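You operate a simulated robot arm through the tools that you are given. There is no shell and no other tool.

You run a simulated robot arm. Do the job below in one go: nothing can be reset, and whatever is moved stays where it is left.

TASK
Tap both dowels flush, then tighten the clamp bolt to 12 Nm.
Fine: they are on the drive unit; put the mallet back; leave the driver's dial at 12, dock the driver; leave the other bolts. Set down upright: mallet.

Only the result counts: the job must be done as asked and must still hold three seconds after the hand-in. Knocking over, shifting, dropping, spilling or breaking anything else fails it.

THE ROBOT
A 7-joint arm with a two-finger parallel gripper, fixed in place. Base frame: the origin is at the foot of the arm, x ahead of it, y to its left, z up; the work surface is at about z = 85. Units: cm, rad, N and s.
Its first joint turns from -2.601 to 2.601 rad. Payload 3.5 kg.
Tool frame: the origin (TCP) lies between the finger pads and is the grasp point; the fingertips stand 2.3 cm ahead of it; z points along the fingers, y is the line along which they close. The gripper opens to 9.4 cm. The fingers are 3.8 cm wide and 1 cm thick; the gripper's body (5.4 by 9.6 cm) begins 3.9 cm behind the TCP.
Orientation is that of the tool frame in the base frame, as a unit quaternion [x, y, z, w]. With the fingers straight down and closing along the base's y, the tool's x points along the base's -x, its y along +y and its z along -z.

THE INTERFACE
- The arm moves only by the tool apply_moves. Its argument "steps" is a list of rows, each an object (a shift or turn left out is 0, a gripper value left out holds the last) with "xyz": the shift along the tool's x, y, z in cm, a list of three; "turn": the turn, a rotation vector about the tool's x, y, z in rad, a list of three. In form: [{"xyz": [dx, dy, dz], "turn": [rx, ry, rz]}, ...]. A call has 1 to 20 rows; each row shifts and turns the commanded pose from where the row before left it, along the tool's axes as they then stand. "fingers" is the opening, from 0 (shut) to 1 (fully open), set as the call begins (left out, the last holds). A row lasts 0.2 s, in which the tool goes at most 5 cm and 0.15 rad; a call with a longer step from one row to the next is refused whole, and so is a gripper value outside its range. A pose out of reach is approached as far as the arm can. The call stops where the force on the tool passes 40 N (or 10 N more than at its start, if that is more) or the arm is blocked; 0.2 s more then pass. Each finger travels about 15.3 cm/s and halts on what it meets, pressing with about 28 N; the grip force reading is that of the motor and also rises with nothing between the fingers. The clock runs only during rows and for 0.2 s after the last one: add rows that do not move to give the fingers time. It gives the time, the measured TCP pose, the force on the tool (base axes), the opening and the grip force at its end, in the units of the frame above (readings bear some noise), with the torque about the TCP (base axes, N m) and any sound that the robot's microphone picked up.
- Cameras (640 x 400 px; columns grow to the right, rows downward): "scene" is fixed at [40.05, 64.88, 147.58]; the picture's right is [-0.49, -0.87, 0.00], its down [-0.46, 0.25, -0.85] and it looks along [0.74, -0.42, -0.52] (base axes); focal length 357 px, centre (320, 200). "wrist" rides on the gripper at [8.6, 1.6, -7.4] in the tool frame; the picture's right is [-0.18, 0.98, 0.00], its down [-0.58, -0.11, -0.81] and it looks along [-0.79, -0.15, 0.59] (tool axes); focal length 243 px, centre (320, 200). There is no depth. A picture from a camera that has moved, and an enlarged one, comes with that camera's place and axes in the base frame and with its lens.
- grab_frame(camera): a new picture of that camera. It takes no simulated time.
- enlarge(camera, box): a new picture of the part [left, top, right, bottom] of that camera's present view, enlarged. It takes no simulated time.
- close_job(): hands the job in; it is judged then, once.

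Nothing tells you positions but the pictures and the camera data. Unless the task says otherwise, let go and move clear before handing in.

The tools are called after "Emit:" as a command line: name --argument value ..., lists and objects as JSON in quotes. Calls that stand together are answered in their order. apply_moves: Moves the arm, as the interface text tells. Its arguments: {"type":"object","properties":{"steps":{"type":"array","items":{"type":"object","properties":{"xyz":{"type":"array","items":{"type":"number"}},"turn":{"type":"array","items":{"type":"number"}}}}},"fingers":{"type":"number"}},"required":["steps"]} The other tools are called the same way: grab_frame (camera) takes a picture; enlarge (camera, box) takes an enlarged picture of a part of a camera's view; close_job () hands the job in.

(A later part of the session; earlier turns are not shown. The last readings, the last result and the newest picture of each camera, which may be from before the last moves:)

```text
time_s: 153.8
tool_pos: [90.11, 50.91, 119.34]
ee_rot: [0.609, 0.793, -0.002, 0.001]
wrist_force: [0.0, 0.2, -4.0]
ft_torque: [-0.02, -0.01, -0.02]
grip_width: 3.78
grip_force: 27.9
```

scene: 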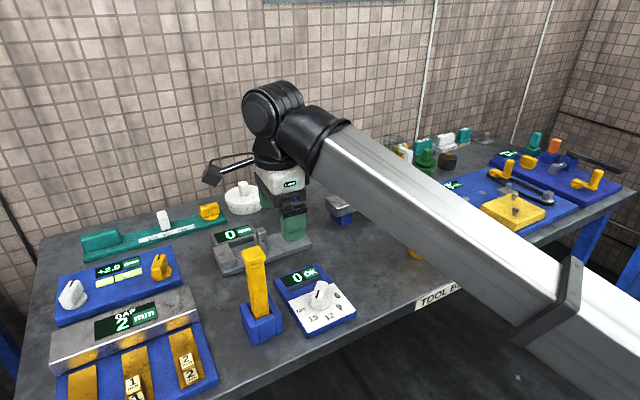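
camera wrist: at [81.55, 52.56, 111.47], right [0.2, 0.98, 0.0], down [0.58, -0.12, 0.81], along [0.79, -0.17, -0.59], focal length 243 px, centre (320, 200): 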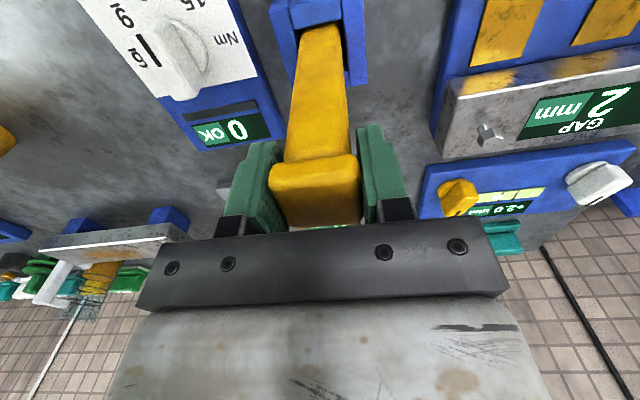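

Now I'll carry the driver across to near the drive unit at a safe height.

Emit:
apply_moves --steps '[{"xyz": [-0.9, -0.2, 0]}, {"xyz": [-1.9, -0.45, 0]}, {"xyz": [-3, -0.7, 0]}, {"xyz": [-3.5, -0.8, 0]}, {"xyz": [-3.5, -0.8, 0]}, {"xyz": [-3.5, -0.8, 0]}, {"xyz": [-3.5, -0.8, 0]}, {"xyz": [-3.5, -0.8, 0]}, {"xyz": [-3.5, -0.8, 0]}, {"xyz": [-3.5, -0.8, 0]}, {"xyz": [-3.5, -0.8, 0]}, {"xyz": [-3.5, -0.8, 0]}, {"xyz": [-3.5, -0.8, 0]}, {"xyz": [-3.5, -0.8, 0]}, {"xyz": [-3.5, -0.8, 0]}, {"xyz": [-3.5, -0.8, 0]}]'

Emit:
apply_moves --steps '[{"xyz": [-3.2, -0.75, 0]}, {"xyz": [-3.5, -0.8, 0]}, {"xyz": [-3.5, -0.8, 0]}, {"xyz": [-3.5, -0.8, 0]}, {"xyz": [-3.5, -0.8, 0]}, {"xyz": [-3.5, -0.8, 0]}, {"xyz": [-2.5, -0.6, 0]}, {"xyz": [-1.5, -0.35, 0]}, {"xyz": [-0.6, -0.2, 0]}, {}]'

Emit:
grab_frame --camera "wrist"

Emit:
grab_frame --camera "scene"

```text
time_s: 157.2
tool_pos: [92.09, -1.53, 119.72]
ee_rot: [0.609, 0.793, -0.002, 0.001]
wrist_force: [0.3, 0.2, -3.5]
ft_torque: [-0.01, 0.03, 0.0]
grip_width: 3.8
grip_force: 28.0
```

```text
time_s: 159.4
tool_pos: [92.83, -27.71, 119.71]
ee_rot: [0.609, 0.793, -0.002, 0.001]
wrist_force: [-0.2, 0.0, -3.3]
ft_torque: [-0.03, 0.0, -0.03]
grip_width: 3.79
grip_force: 27.6
```

```text
taken
camera wrist: at [92.22, -19.0, 127.1], right [1.0, 0.08, 0.0], down [0.05, -0.59, 0.81], along [0.06, -0.81, -0.59], focal length 243 px, centre (320, 200)
```

wrist: 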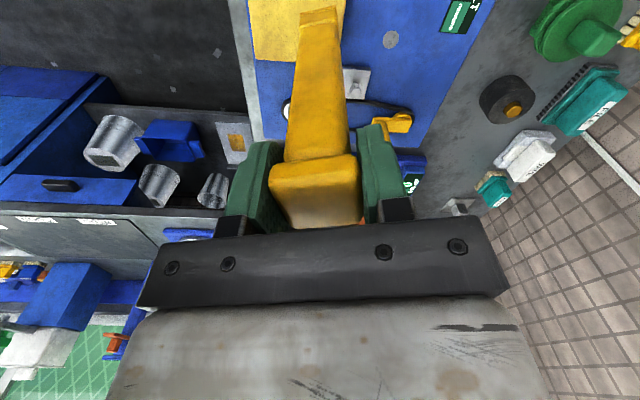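

```text
taken
```

scene: 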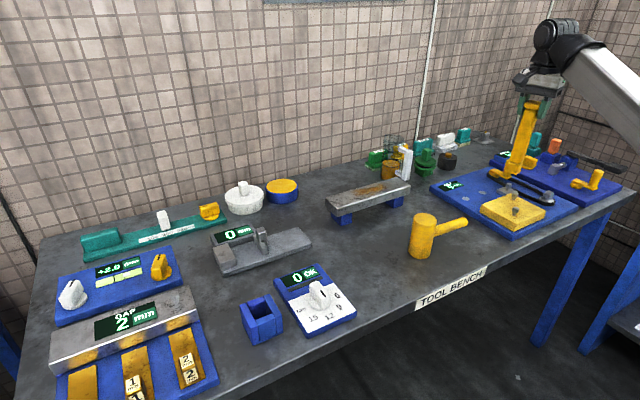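

Emit:
enlarge --camera "wrist" --box '[230, 0, 430, 150]'

Emit:
enlarge --camera "scene" --box '[480, 90, 570, 230]'

Emit:
enlarge --camera "scene" --box '[490, 160, 560, 220]'

```text
2.67 times, centred on (330, 75) of wrist
camera zoom: at [92.22, -19.0, 127.1], right [1.0, 0.08, 0.0], down [0.05, -0.59, 0.81], along [0.06, -0.81, -0.59], focal length 647 px, centre (293, 533)
```

zoom: 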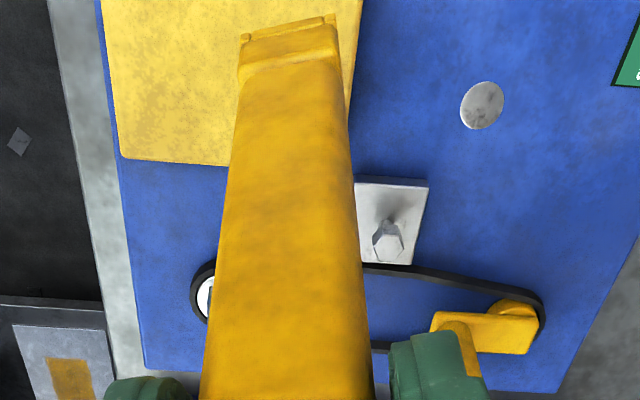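

```text
2.86 times, centred on (525, 160) of scene
camera zoom: at [40.05, 64.88, 147.58], right [-0.49, -0.87, 0.0], down [-0.46, 0.25, -0.85], along [0.74, -0.42, -0.52], focal length 1019 px, centre (-266, 314)
```

zoom: 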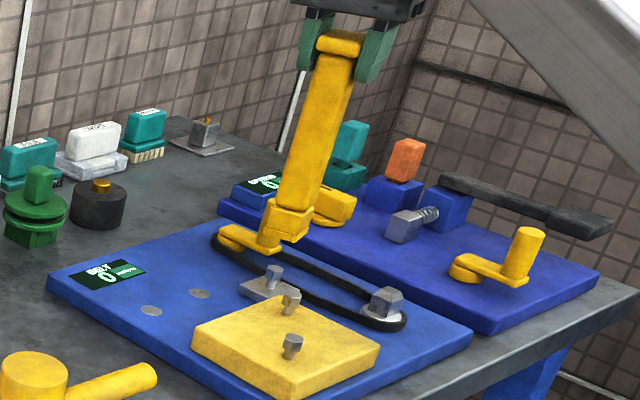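

```text
6.67 times, centred on (525, 190) of scene
camera zoom: at [40.05, 64.88, 147.58], right [-0.49, -0.87, 0.0], down [-0.46, 0.25, -0.85], along [0.74, -0.42, -0.52], focal length 2378 px, centre (-1047, 267)
```

zoom: 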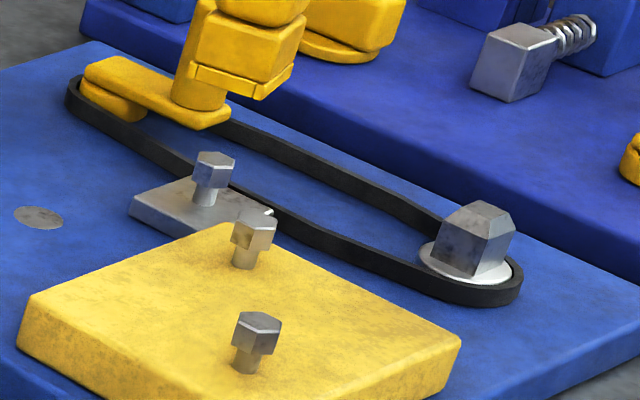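

The clamp bolt's head top triangulates to about (99.7, -39.8, 90.5), and the nearby crank post tops out at about z 95.5 some 6 cm away. I'll move the driver above the bolt.

Emit:
apply_moves --steps '[{"xyz": [-0.6, 0.15, 0]}, {"xyz": [-1.2, 0.3, 0.2]}, {"xyz": [-2, 0.5, 0.5]}, {"xyz": [-2.2, 0.6, 0.8]}, {"xyz": [-2.2, 0.6, 1]}, {"xyz": [-2.2, 0.6, 1]}, {"xyz": [-1.6, 0.4, 1]}, {"xyz": [-1, 0.22, 0.8]}, {"xyz": [-0.4, 0.1, 0.4]}, {}]'

Emit:
enlarge --camera "wrist" --box '[230, 0, 430, 150]'

Emit:
enlarge --camera "scene" --box '[480, 130, 580, 220]'

```text
time_s: 161.6
tool_pos: [99.68, -39.63, 114.06]
ee_rot: [0.609, 0.793, -0.003, 0.001]
wrist_force: [0.3, 0.0, -4.3]
ft_torque: [0.0, 0.0, 0.0]
grip_width: 3.77
grip_force: 27.9
```

```text
2.67 times, centred on (330, 75) of wrist
camera zoom: at [99.04, -31.01, 121.41], right [1.0, 0.08, 0.0], down [0.05, -0.59, 0.81], along [0.06, -0.81, -0.59], focal length 647 px, centre (293, 533)
```

zoom: 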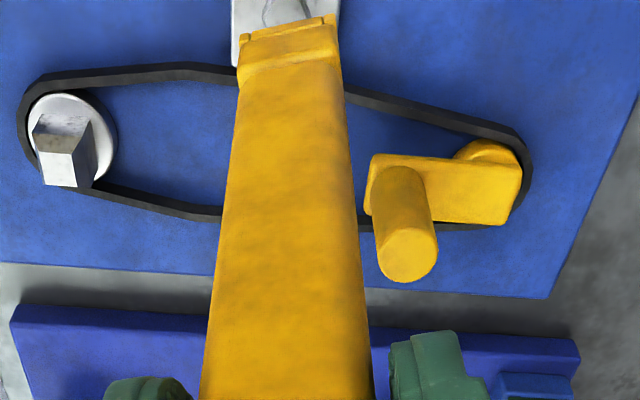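

```text
4.44 times, centred on (530, 175) of scene
camera zoom: at [40.05, 64.88, 147.58], right [-0.49, -0.87, 0.0], down [-0.46, 0.25, -0.85], along [0.74, -0.42, -0.52], focal length 1586 px, centre (-613, 311)
```

zoom: 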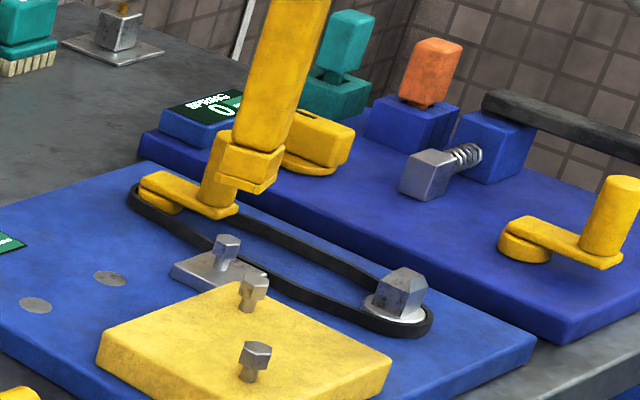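

The driver lines up over the bolt in both views. I'll lower it toward the head.

Emit:
apply_moves --steps '[{"xyz": [0, 0, 0.5]}, {"xyz": [0, 0, 1]}, {"xyz": [0, 0, 1]}, {"xyz": [0, 0, 1]}, {"xyz": [0, 0, 0.8]}, {"xyz": [0, 0, 0.4]}, {}]'

Emit:
enlarge --camera "scene" --box '[490, 150, 550, 210]'

Emit:
enlarge --camera "wrist" --box '[270, 0, 370, 60]'

```text
time_s: 163.2
tool_pos: [99.48, -39.63, 109.36]
ee_rot: [0.609, 0.793, -0.002, 0.001]
wrist_force: [-0.1, 1.2, 1.6]
ft_torque: [0.15, 0.04, -0.01]
grip_width: 3.82
grip_force: 27.9
```

```text
6.67 times, centred on (520, 180) of scene
camera zoom: at [40.05, 64.88, 147.58], right [-0.49, -0.87, 0.0], down [-0.46, 0.25, -0.85], along [0.74, -0.42, -0.52], focal length 2378 px, centre (-1013, 333)
```

zoom: 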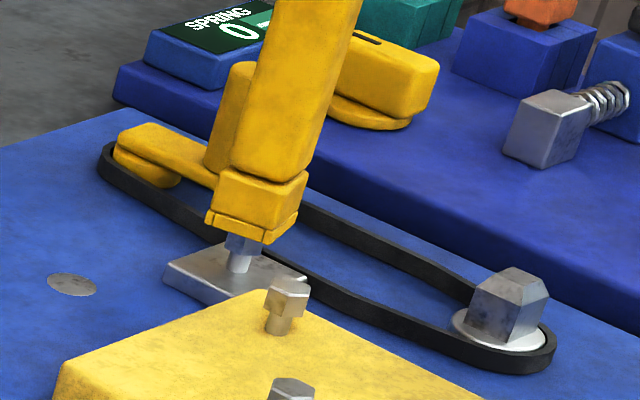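

```text
6.40 times, centred on (320, 30) of wrist
camera zoom: at [98.95, -31.08, 116.73], right [1.0, 0.08, 0.0], down [0.05, -0.59, 0.81], along [0.06, -0.81, -0.59], focal length 1553 px, centre (320, 1288)
```

zoom: 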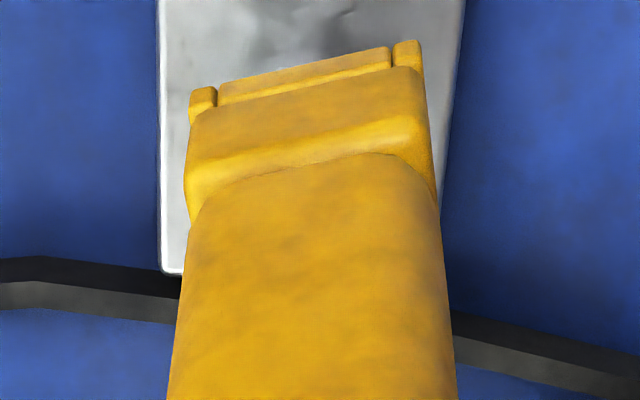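

There's light contact at TCP z of about 109.4, so the socket is on the head. I'll correct the centring by about 0.2 cm and press slightly while turning clockwise to find the hex.

Emit:
apply_moves --steps '[{"xyz": [0, 0, -0.3]}, {"xyz": [0.17, 0.2, 0]}, {"xyz": [0, 0, 0.3]}, {"xyz": [0, 0, 0.2]}, {}]'

Emit:
apply_moves --steps '[{"xyz": [0, 0, 0.15], "turn": [0, 0, 0.05]}, {"turn": [0, 0, 0.05]}, {"turn": [0, 0, 0.05]}, {"turn": [0, 0, 0.05]}, {}]'

Emit:
enlarge --camera "scene" --box '[490, 150, 550, 210]'

```text
time_s: 164.4
tool_pos: [99.75, -39.53, 109.18]
ee_rot: [0.61, 0.792, -0.002, 0.0]
wrist_force: [-0.1, 0.7, -4.5]
ft_torque: [0.01, 0.04, -0.01]
grip_width: 3.8
grip_force: 27.8
```

```text
time_s: 165.6
tool_pos: [99.7, -39.59, 109.01]
ee_rot: [0.685, 0.729, -0.002, 0.001]
wrist_force: [-0.6, -0.1, -3.9]
ft_torque: [0.0, -0.02, 0.03]
grip_width: 3.81
grip_force: 28.0
```

```text
6.67 times, centred on (520, 180) of scene
camera zoom: at [40.05, 64.88, 147.58], right [-0.49, -0.87, 0.0], down [-0.46, 0.25, -0.85], along [0.74, -0.42, -0.52], focal length 2378 px, centre (-1013, 333)
```

zoom: 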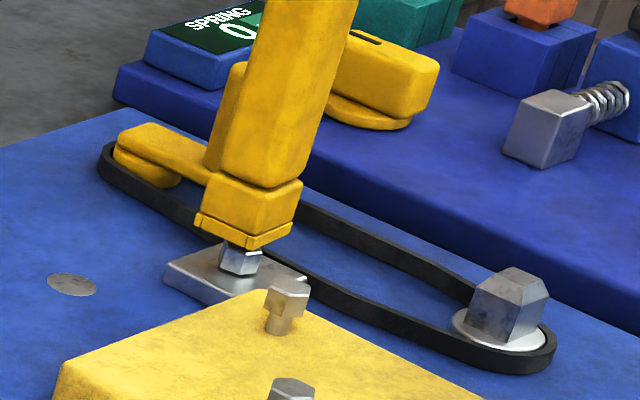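

The contact force vanished after re-centring, so the head is probably entering the socket. I'll keep lowering slowly.

Emit:
apply_moves --steps '[{"xyz": [0, 0, 0.25]}, {"xyz": [0, 0, 0.25]}, {"xyz": [0, 0, 0.25]}, {}]'

Emit:
enlarge --camera "scene" --box '[490, 150, 550, 210]'

```text
time_s: 166.6
tool_pos: [99.79, -39.49, 108.33]
ee_rot: [0.685, 0.728, -0.002, 0.0]
wrist_force: [-0.2, -0.1, -3.7]
ft_torque: [-0.01, -0.03, -0.01]
grip_width: 3.78
grip_force: 27.9
```

```text
6.67 times, centred on (520, 180) of scene
camera zoom: at [40.05, 64.88, 147.58], right [-0.49, -0.87, 0.0], down [-0.46, 0.25, -0.85], along [0.74, -0.42, -0.52], focal length 2378 px, centre (-1013, 333)
```

zoom: 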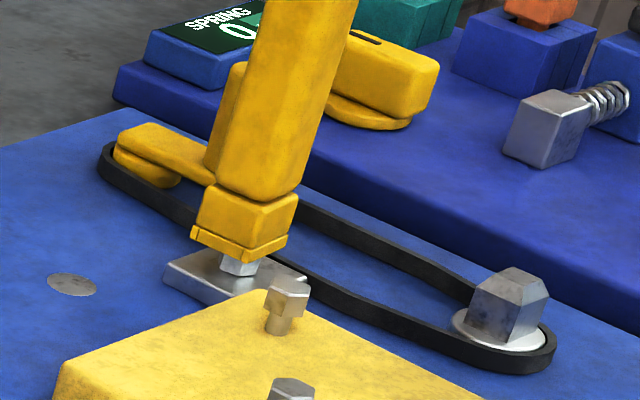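

The socket is sliding over the head. I'll continue down until it seats.

Emit:
apply_moves --steps '[{"xyz": [0, 0, 0.25]}, {"xyz": [0, 0, 0.25]}, {"xyz": [0, 0, 0.25]}, {}]'

Emit:
enlarge --camera "scene" --box '[490, 150, 550, 210]'

```text
time_s: 167.6
tool_pos: [99.72, -39.52, 107.57]
ee_rot: [0.685, 0.728, -0.001, 0.002]
wrist_force: [1.4, 0.0, 24.2]
ft_torque: [-0.07, -0.08, -0.02]
grip_width: 3.79
grip_force: 28.1
```

```text
6.67 times, centred on (520, 180) of scene
camera zoom: at [40.05, 64.88, 147.58], right [-0.49, -0.87, 0.0], down [-0.46, 0.25, -0.85], along [0.74, -0.42, -0.52], focal length 2378 px, centre (-1013, 333)
```

zoom: 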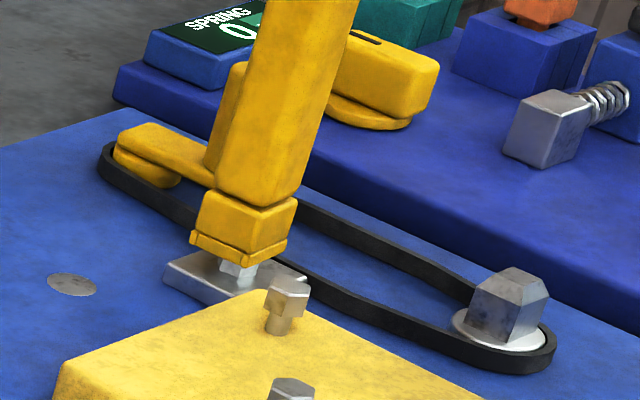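

It's seated, with about 28 N of press. I'll ease off slightly and start turning clockwise, watching torque and the display.

Emit:
apply_moves --steps '[{"xyz": [0, 0, -0.1]}, {"turn": [0, 0, 0.05]}, {"turn": [0, 0, 0.08]}, {"turn": [0, 0, 0.08]}, {}]'

Emit:
enlarge --camera "scene" --box '[260, 240, 370, 340]'

Emit:
enlarge --camera "scene" --box '[490, 150, 550, 210]'

```text
time_s: 168.8
tool_pos: [99.67, -39.5, 107.56]
ee_rot: [0.757, 0.653, -0.002, 0.0]
wrist_force: [-1.5, 0.7, -4.3]
ft_torque: [0.08, 0.18, 0.0]
grip_width: 3.78
grip_force: 27.9
```

```text
4.00 times, centred on (315, 290) of scene
camera zoom: at [40.05, 64.88, 147.58], right [-0.49, -0.87, 0.0], down [-0.46, 0.25, -0.85], along [0.74, -0.42, -0.52], focal length 1427 px, centre (340, -160)
```

zoom: 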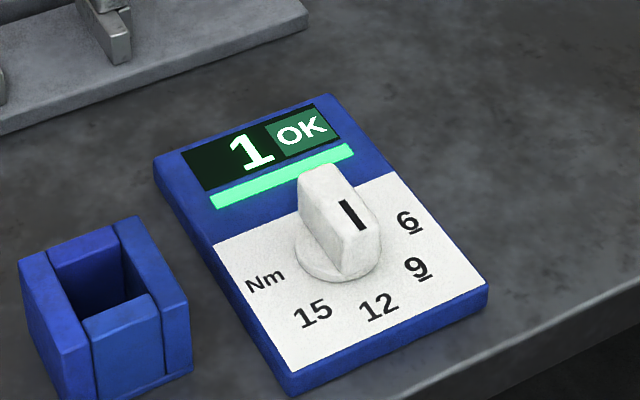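

```text
6.67 times, centred on (520, 180) of scene
camera zoom: at [40.05, 64.88, 147.58], right [-0.49, -0.87, 0.0], down [-0.46, 0.25, -0.85], along [0.74, -0.42, -0.52], focal length 2378 px, centre (-1013, 333)
```

zoom: 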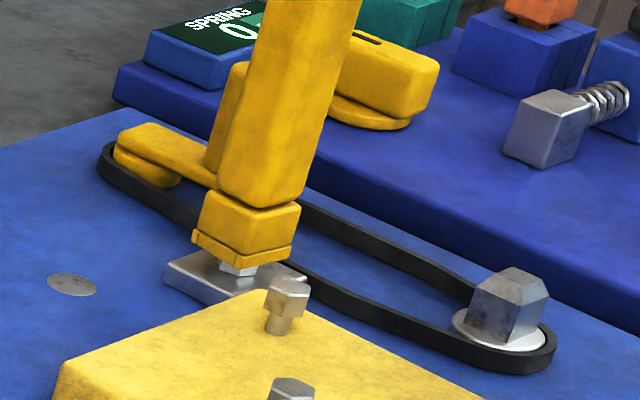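

The pad now shows "1 OK" with its bar lit green: the driver ran to its set torque and registered the bolt. I'll lift straight off and inspect.

Emit:
apply_moves --steps '[{"xyz": [0, 0, -0.3]}, {"xyz": [0, 0, -0.6]}, {"xyz": [0, 0, -1]}, {"xyz": [0, 0, -1.5]}, {"xyz": [0, 0, -2]}, {"xyz": [0, 0, -2]}, {"xyz": [0, 0, -2]}, {"xyz": [0, 0, -1]}, {}]'

Emit:
enlarge --camera "scene" --box '[490, 150, 550, 210]'

Emit:
enlarge --camera "scene" --box '[260, 240, 370, 340]'

Emit:
enlarge --camera "scene" --box '[462, 186, 492, 204]'

```text
time_s: 170.8
tool_pos: [99.79, -39.56, 117.88]
ee_rot: [0.758, 0.653, -0.001, 0.002]
wrist_force: [0.7, -1.0, -3.3]
ft_torque: [0.01, 0.01, 0.02]
grip_width: 3.76
grip_force: 28.3
```

```text
6.67 times, centred on (520, 180) of scene
camera zoom: at [40.05, 64.88, 147.58], right [-0.49, -0.87, 0.0], down [-0.46, 0.25, -0.85], along [0.74, -0.42, -0.52], focal length 2378 px, centre (-1013, 333)
```

zoom: 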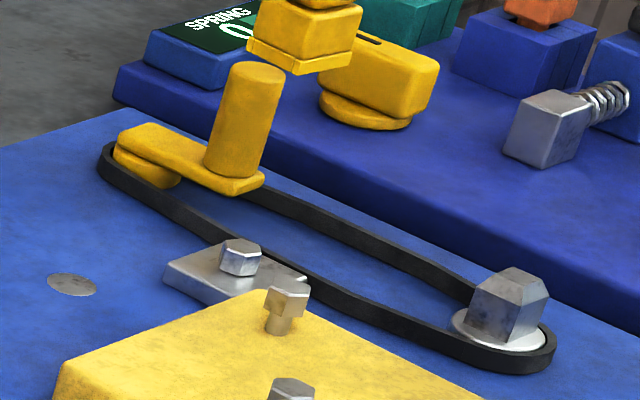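

```text
4.00 times, centred on (315, 290) of scene
camera zoom: at [40.05, 64.88, 147.58], right [-0.49, -0.87, 0.0], down [-0.46, 0.25, -0.85], along [0.74, -0.42, -0.52], focal length 1427 px, centre (340, -160)
```

zoom: 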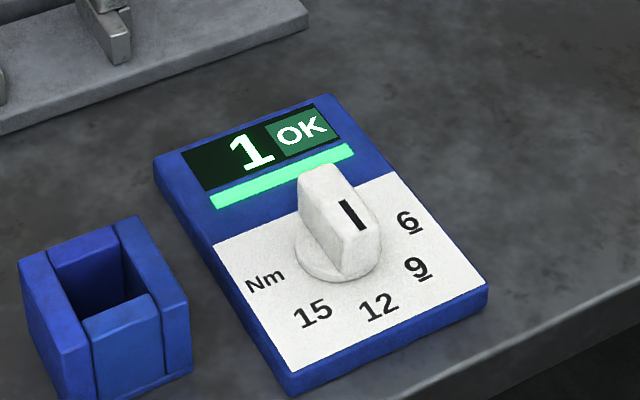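

```text
16.00 times, centred on (477, 195) of scene
camera zoom: at [40.05, 64.88, 147.58], right [-0.49, -0.87, 0.0], down [-0.46, 0.25, -0.85], along [0.74, -0.42, -0.52], focal length 5708 px, centre (-2192, 280)
```

zoom: 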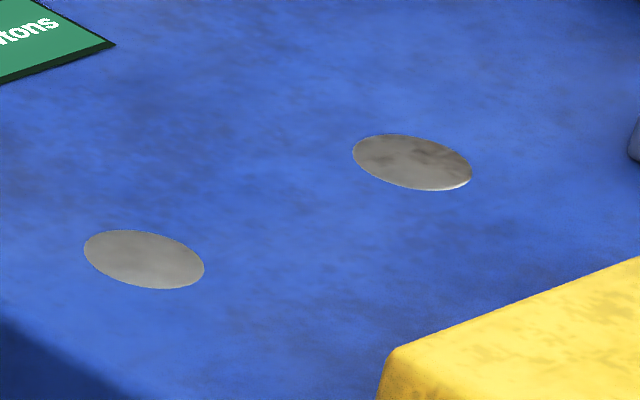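

The clamp bolt is now seated and both dowels look flush. I'll carry the driver back to its dock along the same high path.

Emit:
apply_moves --steps '[{"xyz": [0.6, -0.5, -0.3]}, {"xyz": [1.4, -1.1, -0.4]}, {"xyz": [2, -1.6, -0.4]}, {"xyz": [2.2, -1.8, -0.4]}, {"xyz": [2.3, -1.8, -0.3]}, {"xyz": [2.6, -1.5, -0.2]}, {"xyz": [3, -1, 0]}, {"xyz": [3.4, -0.62, 0]}, {"xyz": [3.4, -0.62, 0]}, {"xyz": [3.4, -0.62, 0]}, {"xyz": [3.4, -0.62, 0]}, {"xyz": [3.4, -0.62, 0]}, {"xyz": [3.4, -0.62, 0]}, {"xyz": [3.4, -0.62, 0]}, {"xyz": [3.4, -0.62, 0]}, {"xyz": [3.4, -0.62, 0]}, {"xyz": [3.4, -0.62, 0]}]'

Emit:
apply_moves --steps '[{"xyz": [3.4, -0.62, 0]}, {"xyz": [3.4, -0.62, 0]}, {"xyz": [3.4, -0.62, 0]}, {"xyz": [3.4, -0.62, 0]}, {"xyz": [3.4, -0.62, 0]}, {"xyz": [3.4, -0.62, 0]}, {"xyz": [3.4, -0.62, 0]}, {"xyz": [3.4, -0.62, 0]}, {"xyz": [3.4, -0.62, 0]}, {"xyz": [2.8, -0.5, 0]}, {"xyz": [1.8, -0.35, 0]}, {"xyz": [0.8, -0.15, 0]}, {}]'

```text
time_s: 174.4
tool_pos: [91.54, 10.3, 120.06]
ee_rot: [0.759, 0.652, -0.002, 0.002]
wrist_force: [0.5, -0.6, -3.4]
ft_torque: [-0.02, 0.01, 0.0]
grip_width: 3.8
grip_force: 28.0
```

```text
time_s: 177.2
tool_pos: [90.44, 46.97, 119.52]
ee_rot: [0.758, 0.653, -0.002, 0.002]
wrist_force: [-0.2, 0.5, -3.3]
ft_torque: [-0.03, 0.01, 0.03]
grip_width: 3.76
grip_force: 28.6
```

Emit:
apply_moves --steps '[{"xyz": [0.6, -0.15, 0.6]}, {"xyz": [1.2, -0.3, 1.2]}, {"xyz": [1.2, -0.3, 1.2]}, {"xyz": [0.75, -0.17, 0.8]}, {"turn": [0, 0, -0.05]}, {"turn": [0, 0, -0.12]}, {"turn": [0, 0, -0.14]}, {"turn": [0, 0, -0.14]}, {"turn": [0, 0, -0.14]}, {"turn": [0, 0, -0.14]}, {"turn": [0, 0, -0.14]}, {"turn": [0, 0, -0.14]}, {"turn": [0, 0, -0.14]}, {"turn": [0, 0, -0.14]}, {"turn": [0, 0, -0.14]}, {"turn": [0, 0, -0.14]}, {"turn": [0, 0, -0.12]}, {"turn": [0, 0, -0.1]}, {}]'

Emit:
enlarge --camera "scene" --box '[190, 150, 310, 350]'

Emit:
enlarge --camera "wrist" --box '[250, 0, 400, 110]'

```text
time_s: 181.2
tool_pos: [89.98, 50.83, 115.82]
ee_rot: [-0.036, 0.999, -0.002, -0.001]
wrist_force: [0.4, -0.5, -4.2]
ft_torque: [0.02, 0.0, 0.0]
grip_width: 3.77
grip_force: 28.6
```

```text
2.00 times, centred on (250, 250) of scene
camera zoom: at [40.05, 64.88, 147.58], right [-0.49, -0.87, 0.0], down [-0.46, 0.25, -0.85], along [0.74, -0.42, -0.52], focal length 714 px, centre (460, 100)
```

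zoom: 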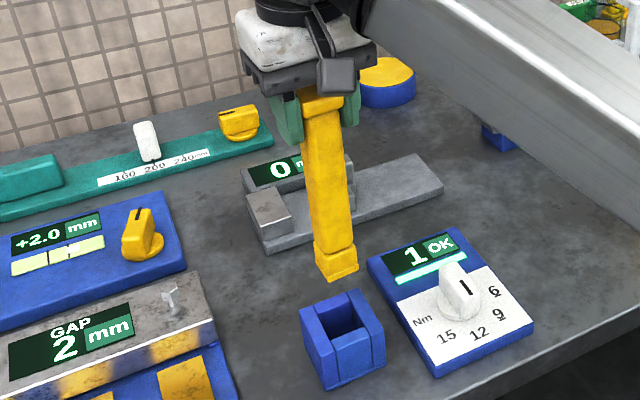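

```text
3.64 times, centred on (325, 55) of wrist
camera zoom: at [81.35, 51.75, 123.21], right [0.11, 0.99, 0.0], down [0.59, -0.06, 0.81], along [0.8, -0.09, -0.59], focal length 882 px, centre (302, 727)
```

zoom: 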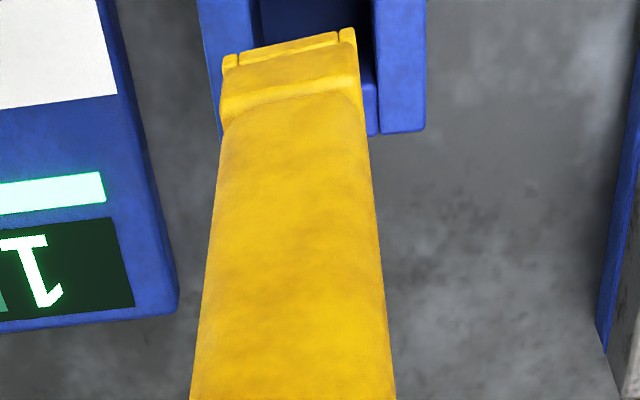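

I'll trim the yaw back to 179°, centre on the dock pose, and lower to just above the dock.

Emit:
apply_moves --steps '[{"turn": [0, 0, 0.045]}, {"turn": [0, 0, 0.045]}, {}, {"xyz": [-0.05, 0, 0.5]}, {"xyz": [0, 0, 1]}, {"xyz": [0, 0, 1]}, {"xyz": [0, 0, 0.8]}, {}]'

Emit:
enlarge --camera "scene" --box '[220, 240, 310, 350]'

Emit:
enlarge --camera "wrist" --box '[270, 0, 370, 70]'

```text
time_s: 183.0
tool_pos: [90.04, 50.85, 112.31]
ee_rot: [0.009, 1.0, -0.001, -0.001]
wrist_force: [0.1, 0.1, -3.4]
ft_torque: [0.01, 0.0, -0.01]
grip_width: 3.78
grip_force: 27.5
```

```text
3.64 times, centred on (265, 295) of scene
camera zoom: at [40.05, 64.88, 147.58], right [-0.49, -0.87, 0.0], down [-0.46, 0.25, -0.85], along [0.74, -0.42, -0.52], focal length 1297 px, centre (520, -146)
```

zoom: 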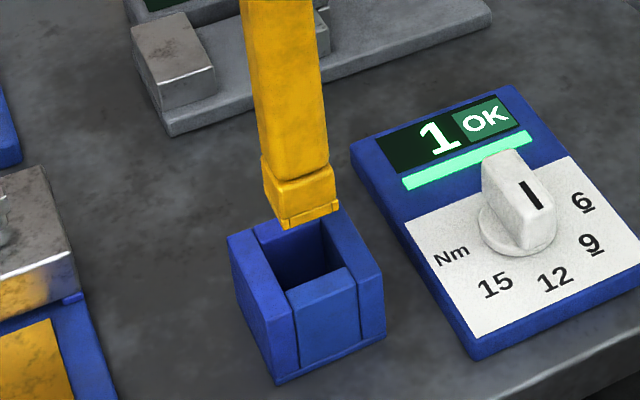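

```text
5.71 times, centred on (320, 35) of wrist
camera zoom: at [81.55, 52.55, 119.85], right [0.2, 0.98, 0.0], down [0.58, -0.12, 0.81], along [0.79, -0.17, -0.59], focal length 1386 px, centre (320, 1143)
```

zoom: 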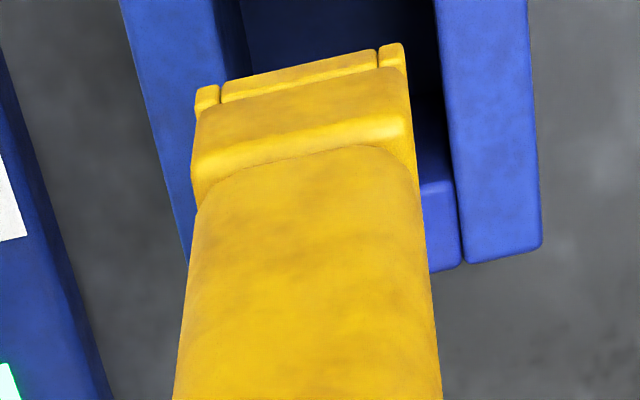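

It's aligned with the dock. I'll lower it in slowly, watching the forces.

Emit:
apply_moves --steps '[{"xyz": [0, 0, 0.4]}, {"xyz": [0, 0, 0.6]}, {"xyz": [0, 0, 0.6]}, {"xyz": [0, 0, 0.6]}, {"xyz": [0, 0, 0.6]}, {"xyz": [0, 0, 0.4]}, {}]'

Emit:
enlarge --camera "scene" --box '[220, 240, 310, 350]'

```text
time_s: 184.6
tool_pos: [90.05, 50.8, 109.32]
ee_rot: [0.009, 1.0, -0.001, -0.001]
wrist_force: [-0.5, -0.9, -4.1]
ft_torque: [-0.02, 0.0, 0.0]
grip_width: 3.78
grip_force: 27.7
```

```text
3.64 times, centred on (265, 295) of scene
camera zoom: at [40.05, 64.88, 147.58], right [-0.49, -0.87, 0.0], down [-0.46, 0.25, -0.85], along [0.74, -0.42, -0.52], focal length 1297 px, centre (520, -146)
```

zoom: 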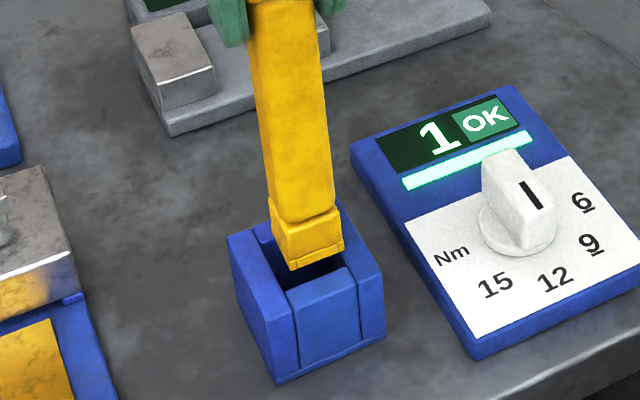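

Emit:
apply_moves --steps '[{"xyz": [0, 0, 0.4]}, {"xyz": [0, 0, 0.6]}, {"xyz": [0, 0, 0.6]}, {"xyz": [0, 0, 0.6]}, {"xyz": [0, 0, 0.6]}, {"xyz": [0, 0, 0.6]}, {"xyz": [0, 0, 0.4]}, {}]'

Emit:
enlarge --camera "scene" --box '[220, 220, 310, 350]'

```text
time_s: 186.0
tool_pos: [89.92, 50.8, 106.61]
ee_rot: [0.01, 1.0, -0.002, 0.0]
wrist_force: [-3.1, -0.7, 10.5]
ft_torque: [-0.37, 0.42, -0.02]
grip_width: 3.78
grip_force: 28.2
stopped in row 6: the force on the tool passed its limit at 47 N (the readings are from after the stop); the commanded pose is now the measured one
```

```text
3.08 times, centred on (265, 285) of scene
camera zoom: at [40.05, 64.88, 147.58], right [-0.49, -0.87, 0.0], down [-0.46, 0.25, -0.85], along [0.74, -0.42, -0.52], focal length 1098 px, centre (489, -62)
```

zoom: 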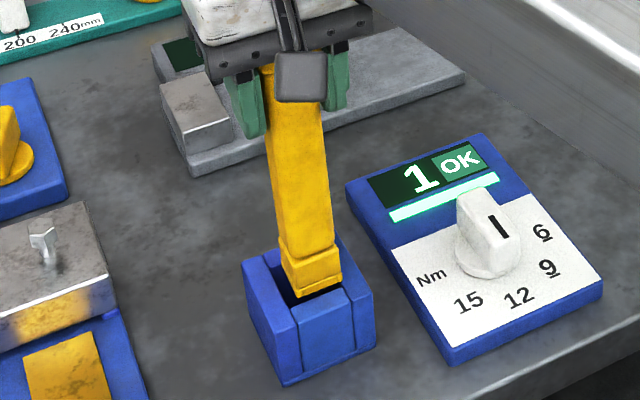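

It stopped with contact at z=106.6, so the foot is catching on something. I'll look closer before continuing.

Emit:
enlarge --camera "scene" --box '[238, 285, 288, 345]'

Emit:
enlarge --camera "wrist" --box '[260, 0, 380, 80]'

```text
6.67 times, centred on (263, 315) of scene
camera zoom: at [40.05, 64.88, 147.58], right [-0.49, -0.87, 0.0], down [-0.46, 0.25, -0.85], along [0.74, -0.42, -0.52], focal length 2378 px, centre (700, -567)
```

zoom: 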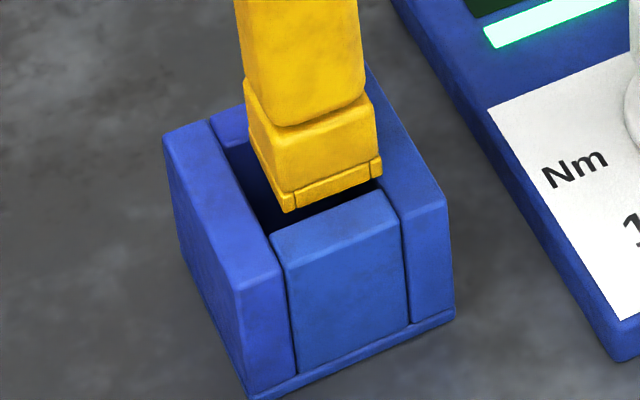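

```text
5.00 times, centred on (320, 40) of wrist
camera zoom: at [81.38, 52.44, 113.96], right [0.2, 0.98, 0.0], down [0.58, -0.12, 0.81], along [0.79, -0.17, -0.59], focal length 1213 px, centre (320, 1000)
```

zoom: 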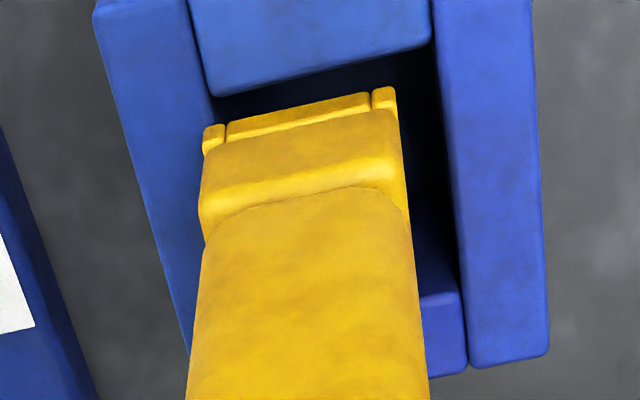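

I'll compare the driver's position in the grip with how it was at pick-up.

Emit:
grab_frame --camera "wrist"

Emit:
enlarge --camera "scene" --box '[225, 210, 305, 350]'

```text
taken
camera wrist: at [81.38, 52.44, 113.96], right [0.2, 0.98, 0.0], down [0.58, -0.12, 0.81], along [0.79, -0.17, -0.59], focal length 243 px, centre (320, 200)
```

wrist: 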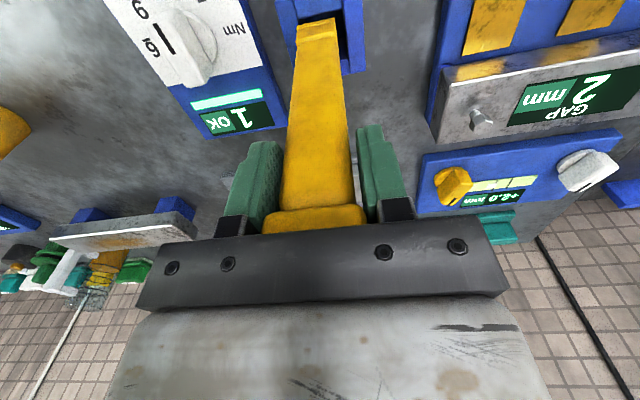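

```text
2.86 times, centred on (265, 280) of scene
camera zoom: at [40.05, 64.88, 147.58], right [-0.49, -0.87, 0.0], down [-0.46, 0.25, -0.85], along [0.74, -0.42, -0.52], focal length 1019 px, centre (477, -29)
```

zoom: 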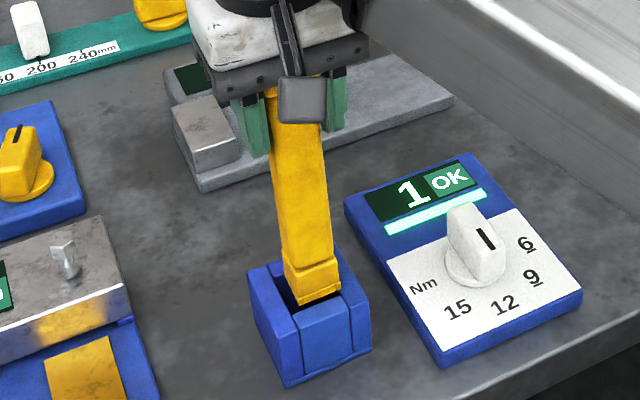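

The foot caught on the -Y wall of the dock, about 0.5 cm off, and the driver slid up ~2 cm in the grip. I'll lift slightly, shift +Y by 0.5 cm and re-check.

Emit:
apply_moves --steps '[{"xyz": [0, 0, -0.4]}, {"xyz": [0, 0, -0.4]}, {"xyz": [0, 0.25, 0]}, {"xyz": [0, 0.25, 0]}, {}]'

Emit:
enlarge --camera "wrist" --box '[260, 0, 380, 80]'

Emit:
enlarge --camera "scene" --box '[238, 285, 288, 345]'

```text
time_s: 187.2
tool_pos: [89.92, 51.26, 107.28]
ee_rot: [0.01, 1.0, -0.002, 0.0]
wrist_force: [0.3, -0.2, -5.0]
ft_torque: [-0.04, 0.01, 0.0]
grip_width: 3.77
grip_force: 27.9
```

```text
5.00 times, centred on (320, 40) of wrist
camera zoom: at [81.43, 52.97, 114.61], right [0.2, 0.98, 0.0], down [0.58, -0.12, 0.81], along [0.79, -0.17, -0.59], focal length 1213 px, centre (320, 1000)
```

zoom: 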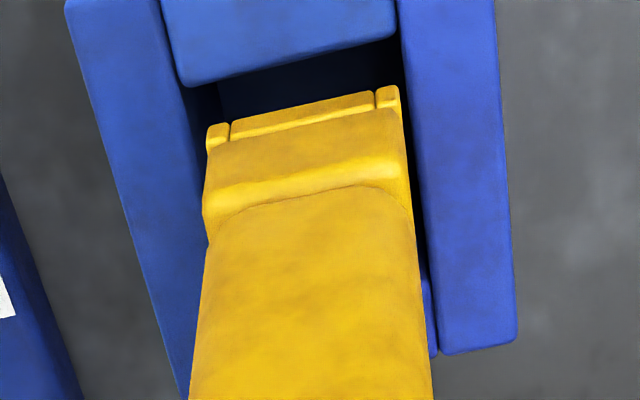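

```text
6.67 times, centred on (263, 315) of scene
camera zoom: at [40.05, 64.88, 147.58], right [-0.49, -0.87, 0.0], down [-0.46, 0.25, -0.85], along [0.74, -0.42, -0.52], focal length 2378 px, centre (700, -567)
```

zoom: 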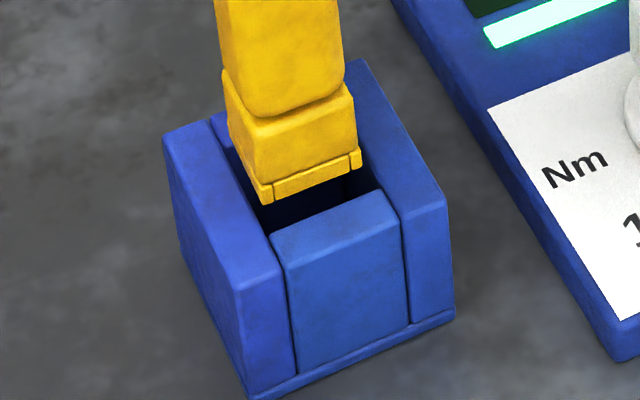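

The foot is over the opening now. I'll make a tiny centring tweak and lower in small steps.

Emit:
apply_moves --steps '[{"xyz": [-0.12, -0.08, 0]}, {"xyz": [0, 0, 0.3]}, {"xyz": [0, 0, 0.3]}, {"xyz": [0, 0, 0.3]}, {}]'

Emit:
apply_moves --steps '[{"xyz": [0, 0, 0.3]}, {"xyz": [0, 0, 0.3]}, {}]'

Emit:
enlarge --camera "wrist" --box '[260, 0, 380, 80]'

Emit:
enlarge --camera "scene" --box '[238, 285, 288, 345]'

```text
time_s: 188.4
tool_pos: [90.12, 51.19, 106.53]
ee_rot: [0.009, 1.0, -0.002, 0.001]
wrist_force: [-1.1, -0.6, 16.7]
ft_torque: [0.12, -0.02, 0.02]
grip_width: 3.75
grip_force: 27.9
```

```text
time_s: 188.8
tool_pos: [90.06, 51.03, 106.53]
ee_rot: [0.01, 1.0, -0.003, 0.002]
wrist_force: [-3.5, -1.6, 11.4]
ft_torque: [-0.17, 0.34, 0.03]
grip_width: 3.76
grip_force: 28.3
stopped in row 2: the force on the tool passed its limit at 44 N (the readings are from after the stop); the commanded pose is now the measured one
```

```text
5.00 times, centred on (320, 40) of wrist
camera zoom: at [81.53, 52.85, 113.96], right [0.2, 0.98, 0.0], down [0.58, -0.12, 0.81], along [0.79, -0.17, -0.59], focal length 1213 px, centre (320, 1000)
```

zoom: 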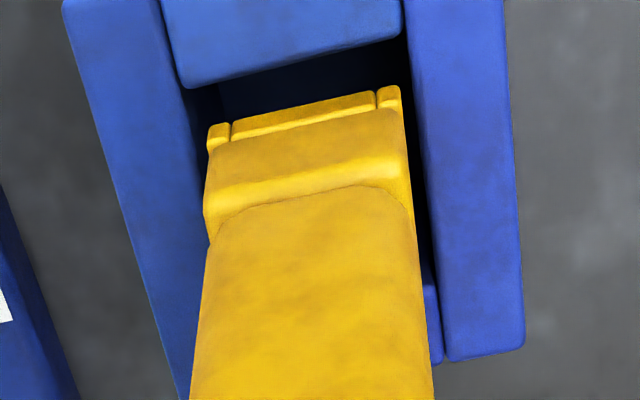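

```text
6.67 times, centred on (263, 315) of scene
camera zoom: at [40.05, 64.88, 147.58], right [-0.49, -0.87, 0.0], down [-0.46, 0.25, -0.85], along [0.74, -0.42, -0.52], focal length 2378 px, centre (700, -567)
```

zoom: 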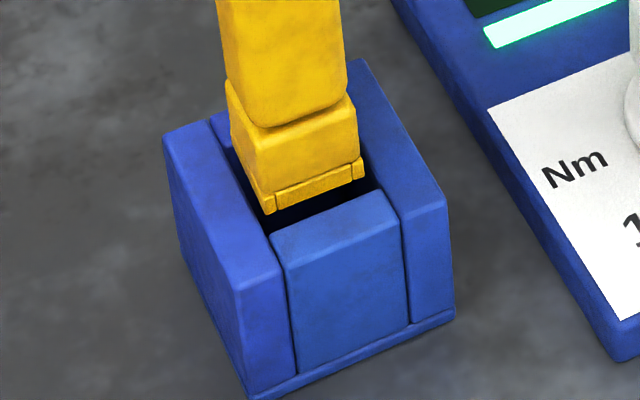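

Laterally it's fine, but the foot sits on the far (+X) wall, with about 0.5 cm of gap on the near side. I'll lift, shift -X by 0.35 cm and retry.

Emit:
apply_moves --steps '[{"xyz": [0, 0, -0.3]}, {"xyz": [0, 0, -0.3]}, {"xyz": [0.2, 0.05, 0]}, {"xyz": [0.15, 0, 0]}, {"xyz": [0, 0, 0.25]}, {"xyz": [0, 0, 0.25]}, {}]'

Emit:
enlarge --camera "wrist" --box '[260, 0, 380, 80]'

Emit:
enlarge --camera "scene" --box '[238, 285, 288, 345]'

```text
time_s: 190.4
tool_pos: [89.81, 51.13, 106.53]
ee_rot: [0.009, 1.0, -0.002, 0.002]
wrist_force: [-1.0, -0.5, -3.9]
ft_torque: [0.0, 0.02, 0.01]
grip_width: 3.75
grip_force: 28.0
```

```text
5.00 times, centred on (320, 40) of wrist
camera zoom: at [81.28, 52.9, 113.94], right [0.2, 0.98, 0.0], down [0.58, -0.12, 0.81], along [0.79, -0.17, -0.59], focal length 1213 px, centre (320, 1000)
```

zoom: 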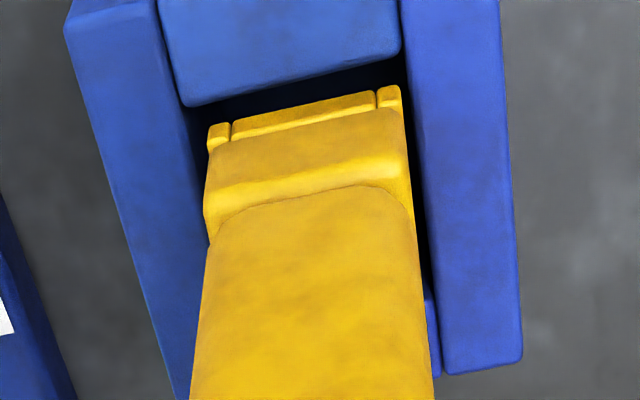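

```text
6.67 times, centred on (263, 315) of scene
camera zoom: at [40.05, 64.88, 147.58], right [-0.49, -0.87, 0.0], down [-0.46, 0.25, -0.85], along [0.74, -0.42, -0.52], focal length 2378 px, centre (700, -567)
```

zoom: 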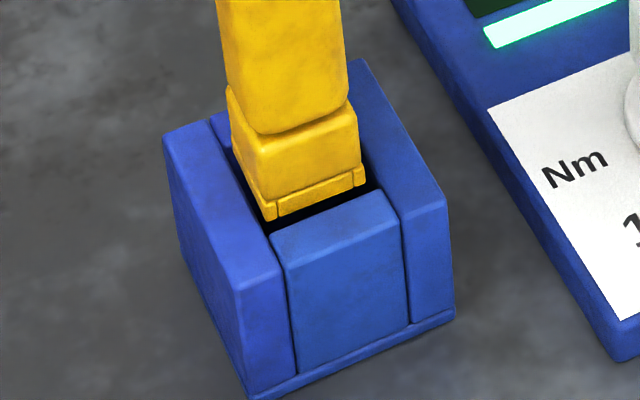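

No contact now, so it's entering. I'll continue down gently.

Emit:
apply_moves --steps '[{"xyz": [0, 0, 0.25]}, {"xyz": [0, 0, 0.25]}, {"xyz": [0, 0, 0.25]}, {"xyz": [0, 0, 0.25]}, {}]'

Emit:
apply_moves --steps '[{"xyz": [0, 0, 0.25]}, {"xyz": [0, 0, 0.25]}, {"xyz": [0, 0, 0.25]}, {"xyz": [0, 0, 0.25]}, {}]'

Emit:
enlarge --camera "scene" --box '[238, 285, 288, 345]'

```text
time_s: 191.6
tool_pos: [89.81, 51.29, 105.46]
ee_rot: [0.009, 1.0, -0.002, 0.002]
wrist_force: [0.3, 0.0, -5.2]
ft_torque: [0.02, 0.0, 0.0]
grip_width: 3.76
grip_force: 26.9
```

```text
time_s: 192.8
tool_pos: [89.81, 51.13, 104.53]
ee_rot: [0.009, 1.0, -0.002, 0.002]
wrist_force: [-0.7, 0.0, -5.4]
ft_torque: [-0.07, -0.02, 0.02]
grip_width: 3.78
grip_force: 28.2
```

```text
6.67 times, centred on (263, 315) of scene
camera zoom: at [40.05, 64.88, 147.58], right [-0.49, -0.87, 0.0], down [-0.46, 0.25, -0.85], along [0.74, -0.42, -0.52], focal length 2378 px, centre (700, -567)
```

zoom: 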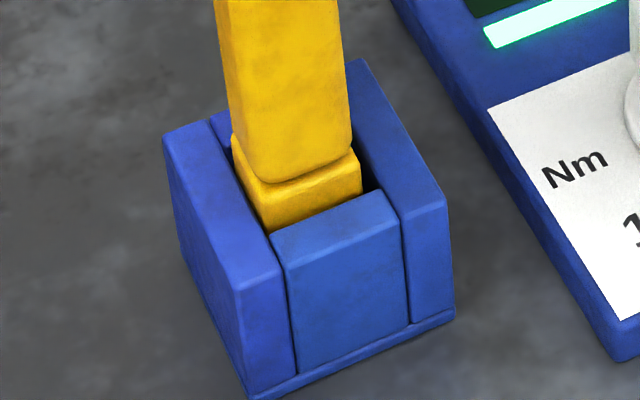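

It's sliding in freely. I'll continue to the floor.

Emit:
apply_moves --steps '[{"xyz": [0, 0, 0.25]}, {"xyz": [0, 0, 0.25]}, {"xyz": [0, 0, 0.25]}, {"xyz": [0, 0, 0.25]}, {}]'

Emit:
apply_moves --steps '[{"xyz": [0, 0, 0.25]}, {"xyz": [0, 0, 0.25]}, {}]'

Emit:
enlarge --camera "scene" --box '[238, 285, 288, 345]'

```text
time_s: 194.0
tool_pos: [89.83, 51.24, 103.58]
ee_rot: [0.01, 1.0, -0.001, 0.002]
wrist_force: [-0.3, 0.0, -3.2]
ft_torque: [0.0, 0.01, -0.01]
grip_width: 3.77
grip_force: 27.9
```

```text
time_s: 194.8
tool_pos: [90.02, 51.26, 103.0]
ee_rot: [0.01, 1.0, -0.002, 0.002]
wrist_force: [-0.8, 0.6, -4.1]
ft_torque: [0.0, -0.03, 0.02]
grip_width: 3.76
grip_force: 28.3
```

```text
6.67 times, centred on (263, 315) of scene
camera zoom: at [40.05, 64.88, 147.58], right [-0.49, -0.87, 0.0], down [-0.46, 0.25, -0.85], along [0.74, -0.42, -0.52], focal length 2378 px, centre (700, -567)
```

zoom: 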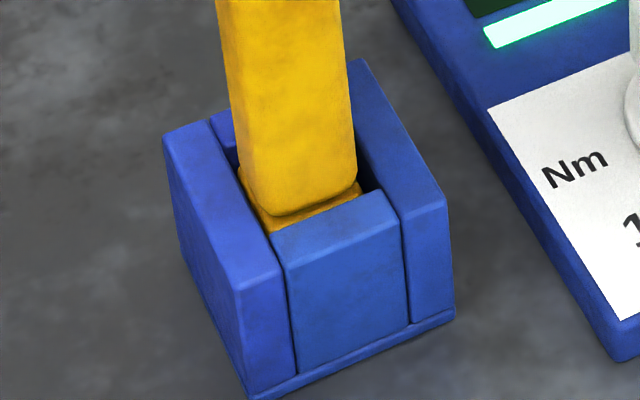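

Emit:
apply_moves --steps '[{"xyz": [0, 0, 0.25]}, {"xyz": [0, 0, 0.25]}, {}]'

Emit:
apply_moves --steps '[{"xyz": [0, 0, 0.25]}, {"xyz": [0, 0, 0.2]}, {}]'

Emit:
enlarge --camera "scene" --box '[238, 285, 288, 345]'

```text
time_s: 195.6
tool_pos: [89.87, 51.34, 102.64]
ee_rot: [0.01, 1.0, -0.001, 0.001]
wrist_force: [-0.1, 0.0, -4.7]
ft_torque: [0.0, 0.02, -0.03]
grip_width: 3.76
grip_force: 27.8
```

```text
time_s: 196.4
tool_pos: [89.99, 51.17, 102.07]
ee_rot: [0.01, 1.0, -0.002, 0.001]
wrist_force: [-0.8, -0.1, -3.2]
ft_torque: [0.01, 0.0, -0.01]
grip_width: 3.78
grip_force: 28.3
```

```text
6.67 times, centred on (263, 315) of scene
camera zoom: at [40.05, 64.88, 147.58], right [-0.49, -0.87, 0.0], down [-0.46, 0.25, -0.85], along [0.74, -0.42, -0.52], focal length 2378 px, centre (700, -567)
```

zoom: 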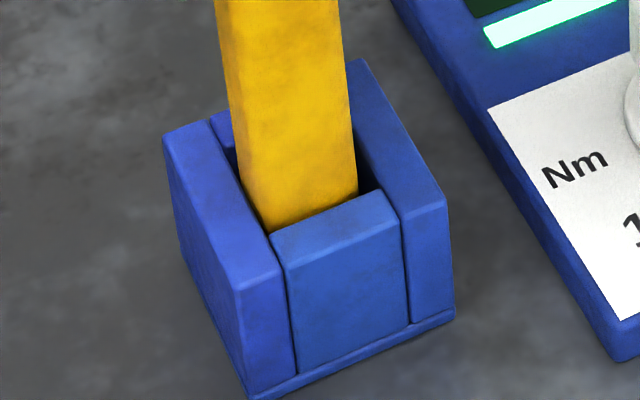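

Almost down. I'll take the last few millimetres until contact.

Emit:
apply_moves --steps '[{"xyz": [0, 0, 0.15]}, {"xyz": [0, 0, 0.15]}, {}]'

Emit:
apply_moves --steps '[{"xyz": [0, 0, 0.15]}, {"xyz": [0, 0, 0.1]}, {}]'

```text
time_s: 197.2
tool_pos: [89.87, 51.25, 101.7]
ee_rot: [0.009, 1.0, -0.002, 0.001]
wrist_force: [0.2, 0.3, -4.4]
ft_torque: [0.01, 0.02, 0.0]
grip_width: 3.8
grip_force: 28.0
```

```text
time_s: 198.0
tool_pos: [89.83, 51.12, 101.71]
ee_rot: [0.009, 1.0, -0.001, 0.002]
wrist_force: [1.2, -1.2, 22.4]
ft_torque: [0.2, 0.23, 0.02]
grip_width: 3.76
grip_force: 28.0
```

It's seated on the dock floor. I'll ease off and open the fingers.

Emit:
apply_moves --steps '[{"xyz": [0, 0, -0.1]}, {}]'

Emit:
apply_moves --fingers 1 --steps '[{}, {}, {}, {}]'

Emit:
grab_frame --camera "wrist"

Emit:
enlarge --camera "scene" --box '[210, 200, 320, 350]'

```text
time_s: 198.6
tool_pos: [89.81, 51.23, 101.68]
ee_rot: [0.01, 1.0, -0.002, 0.002]
wrist_force: [1.4, -1.3, 18.0]
ft_torque: [0.28, 0.02, -0.02]
grip_width: 3.79
grip_force: 28.3
```

```text
time_s: 199.6
tool_pos: [89.77, 51.13, 101.78]
ee_rot: [0.009, 1.0, -0.002, 0.001]
wrist_force: [2.5, -1.0, 15.6]
ft_torque: [0.14, 0.05, -0.01]
grip_width: 9.39
grip_force: 0.0
```

```text
taken
camera wrist: at [81.24, 52.87, 109.06], right [0.2, 0.98, 0.0], down [0.58, -0.12, 0.81], along [0.79, -0.17, -0.59], focal length 243 px, centre (320, 200)
```

wrist: 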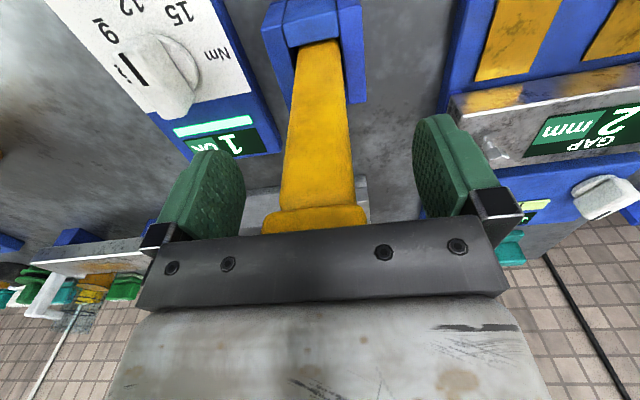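

```text
2.67 times, centred on (265, 275) of scene
camera zoom: at [40.05, 64.88, 147.58], right [-0.49, -0.87, 0.0], down [-0.46, 0.25, -0.85], along [0.74, -0.42, -0.52], focal length 951 px, centre (467, 0)
```

zoom: 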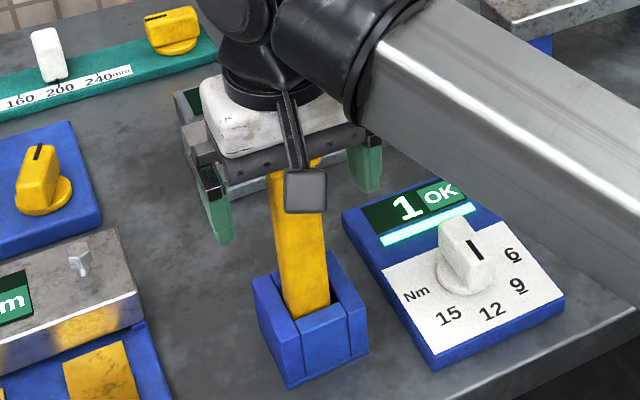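

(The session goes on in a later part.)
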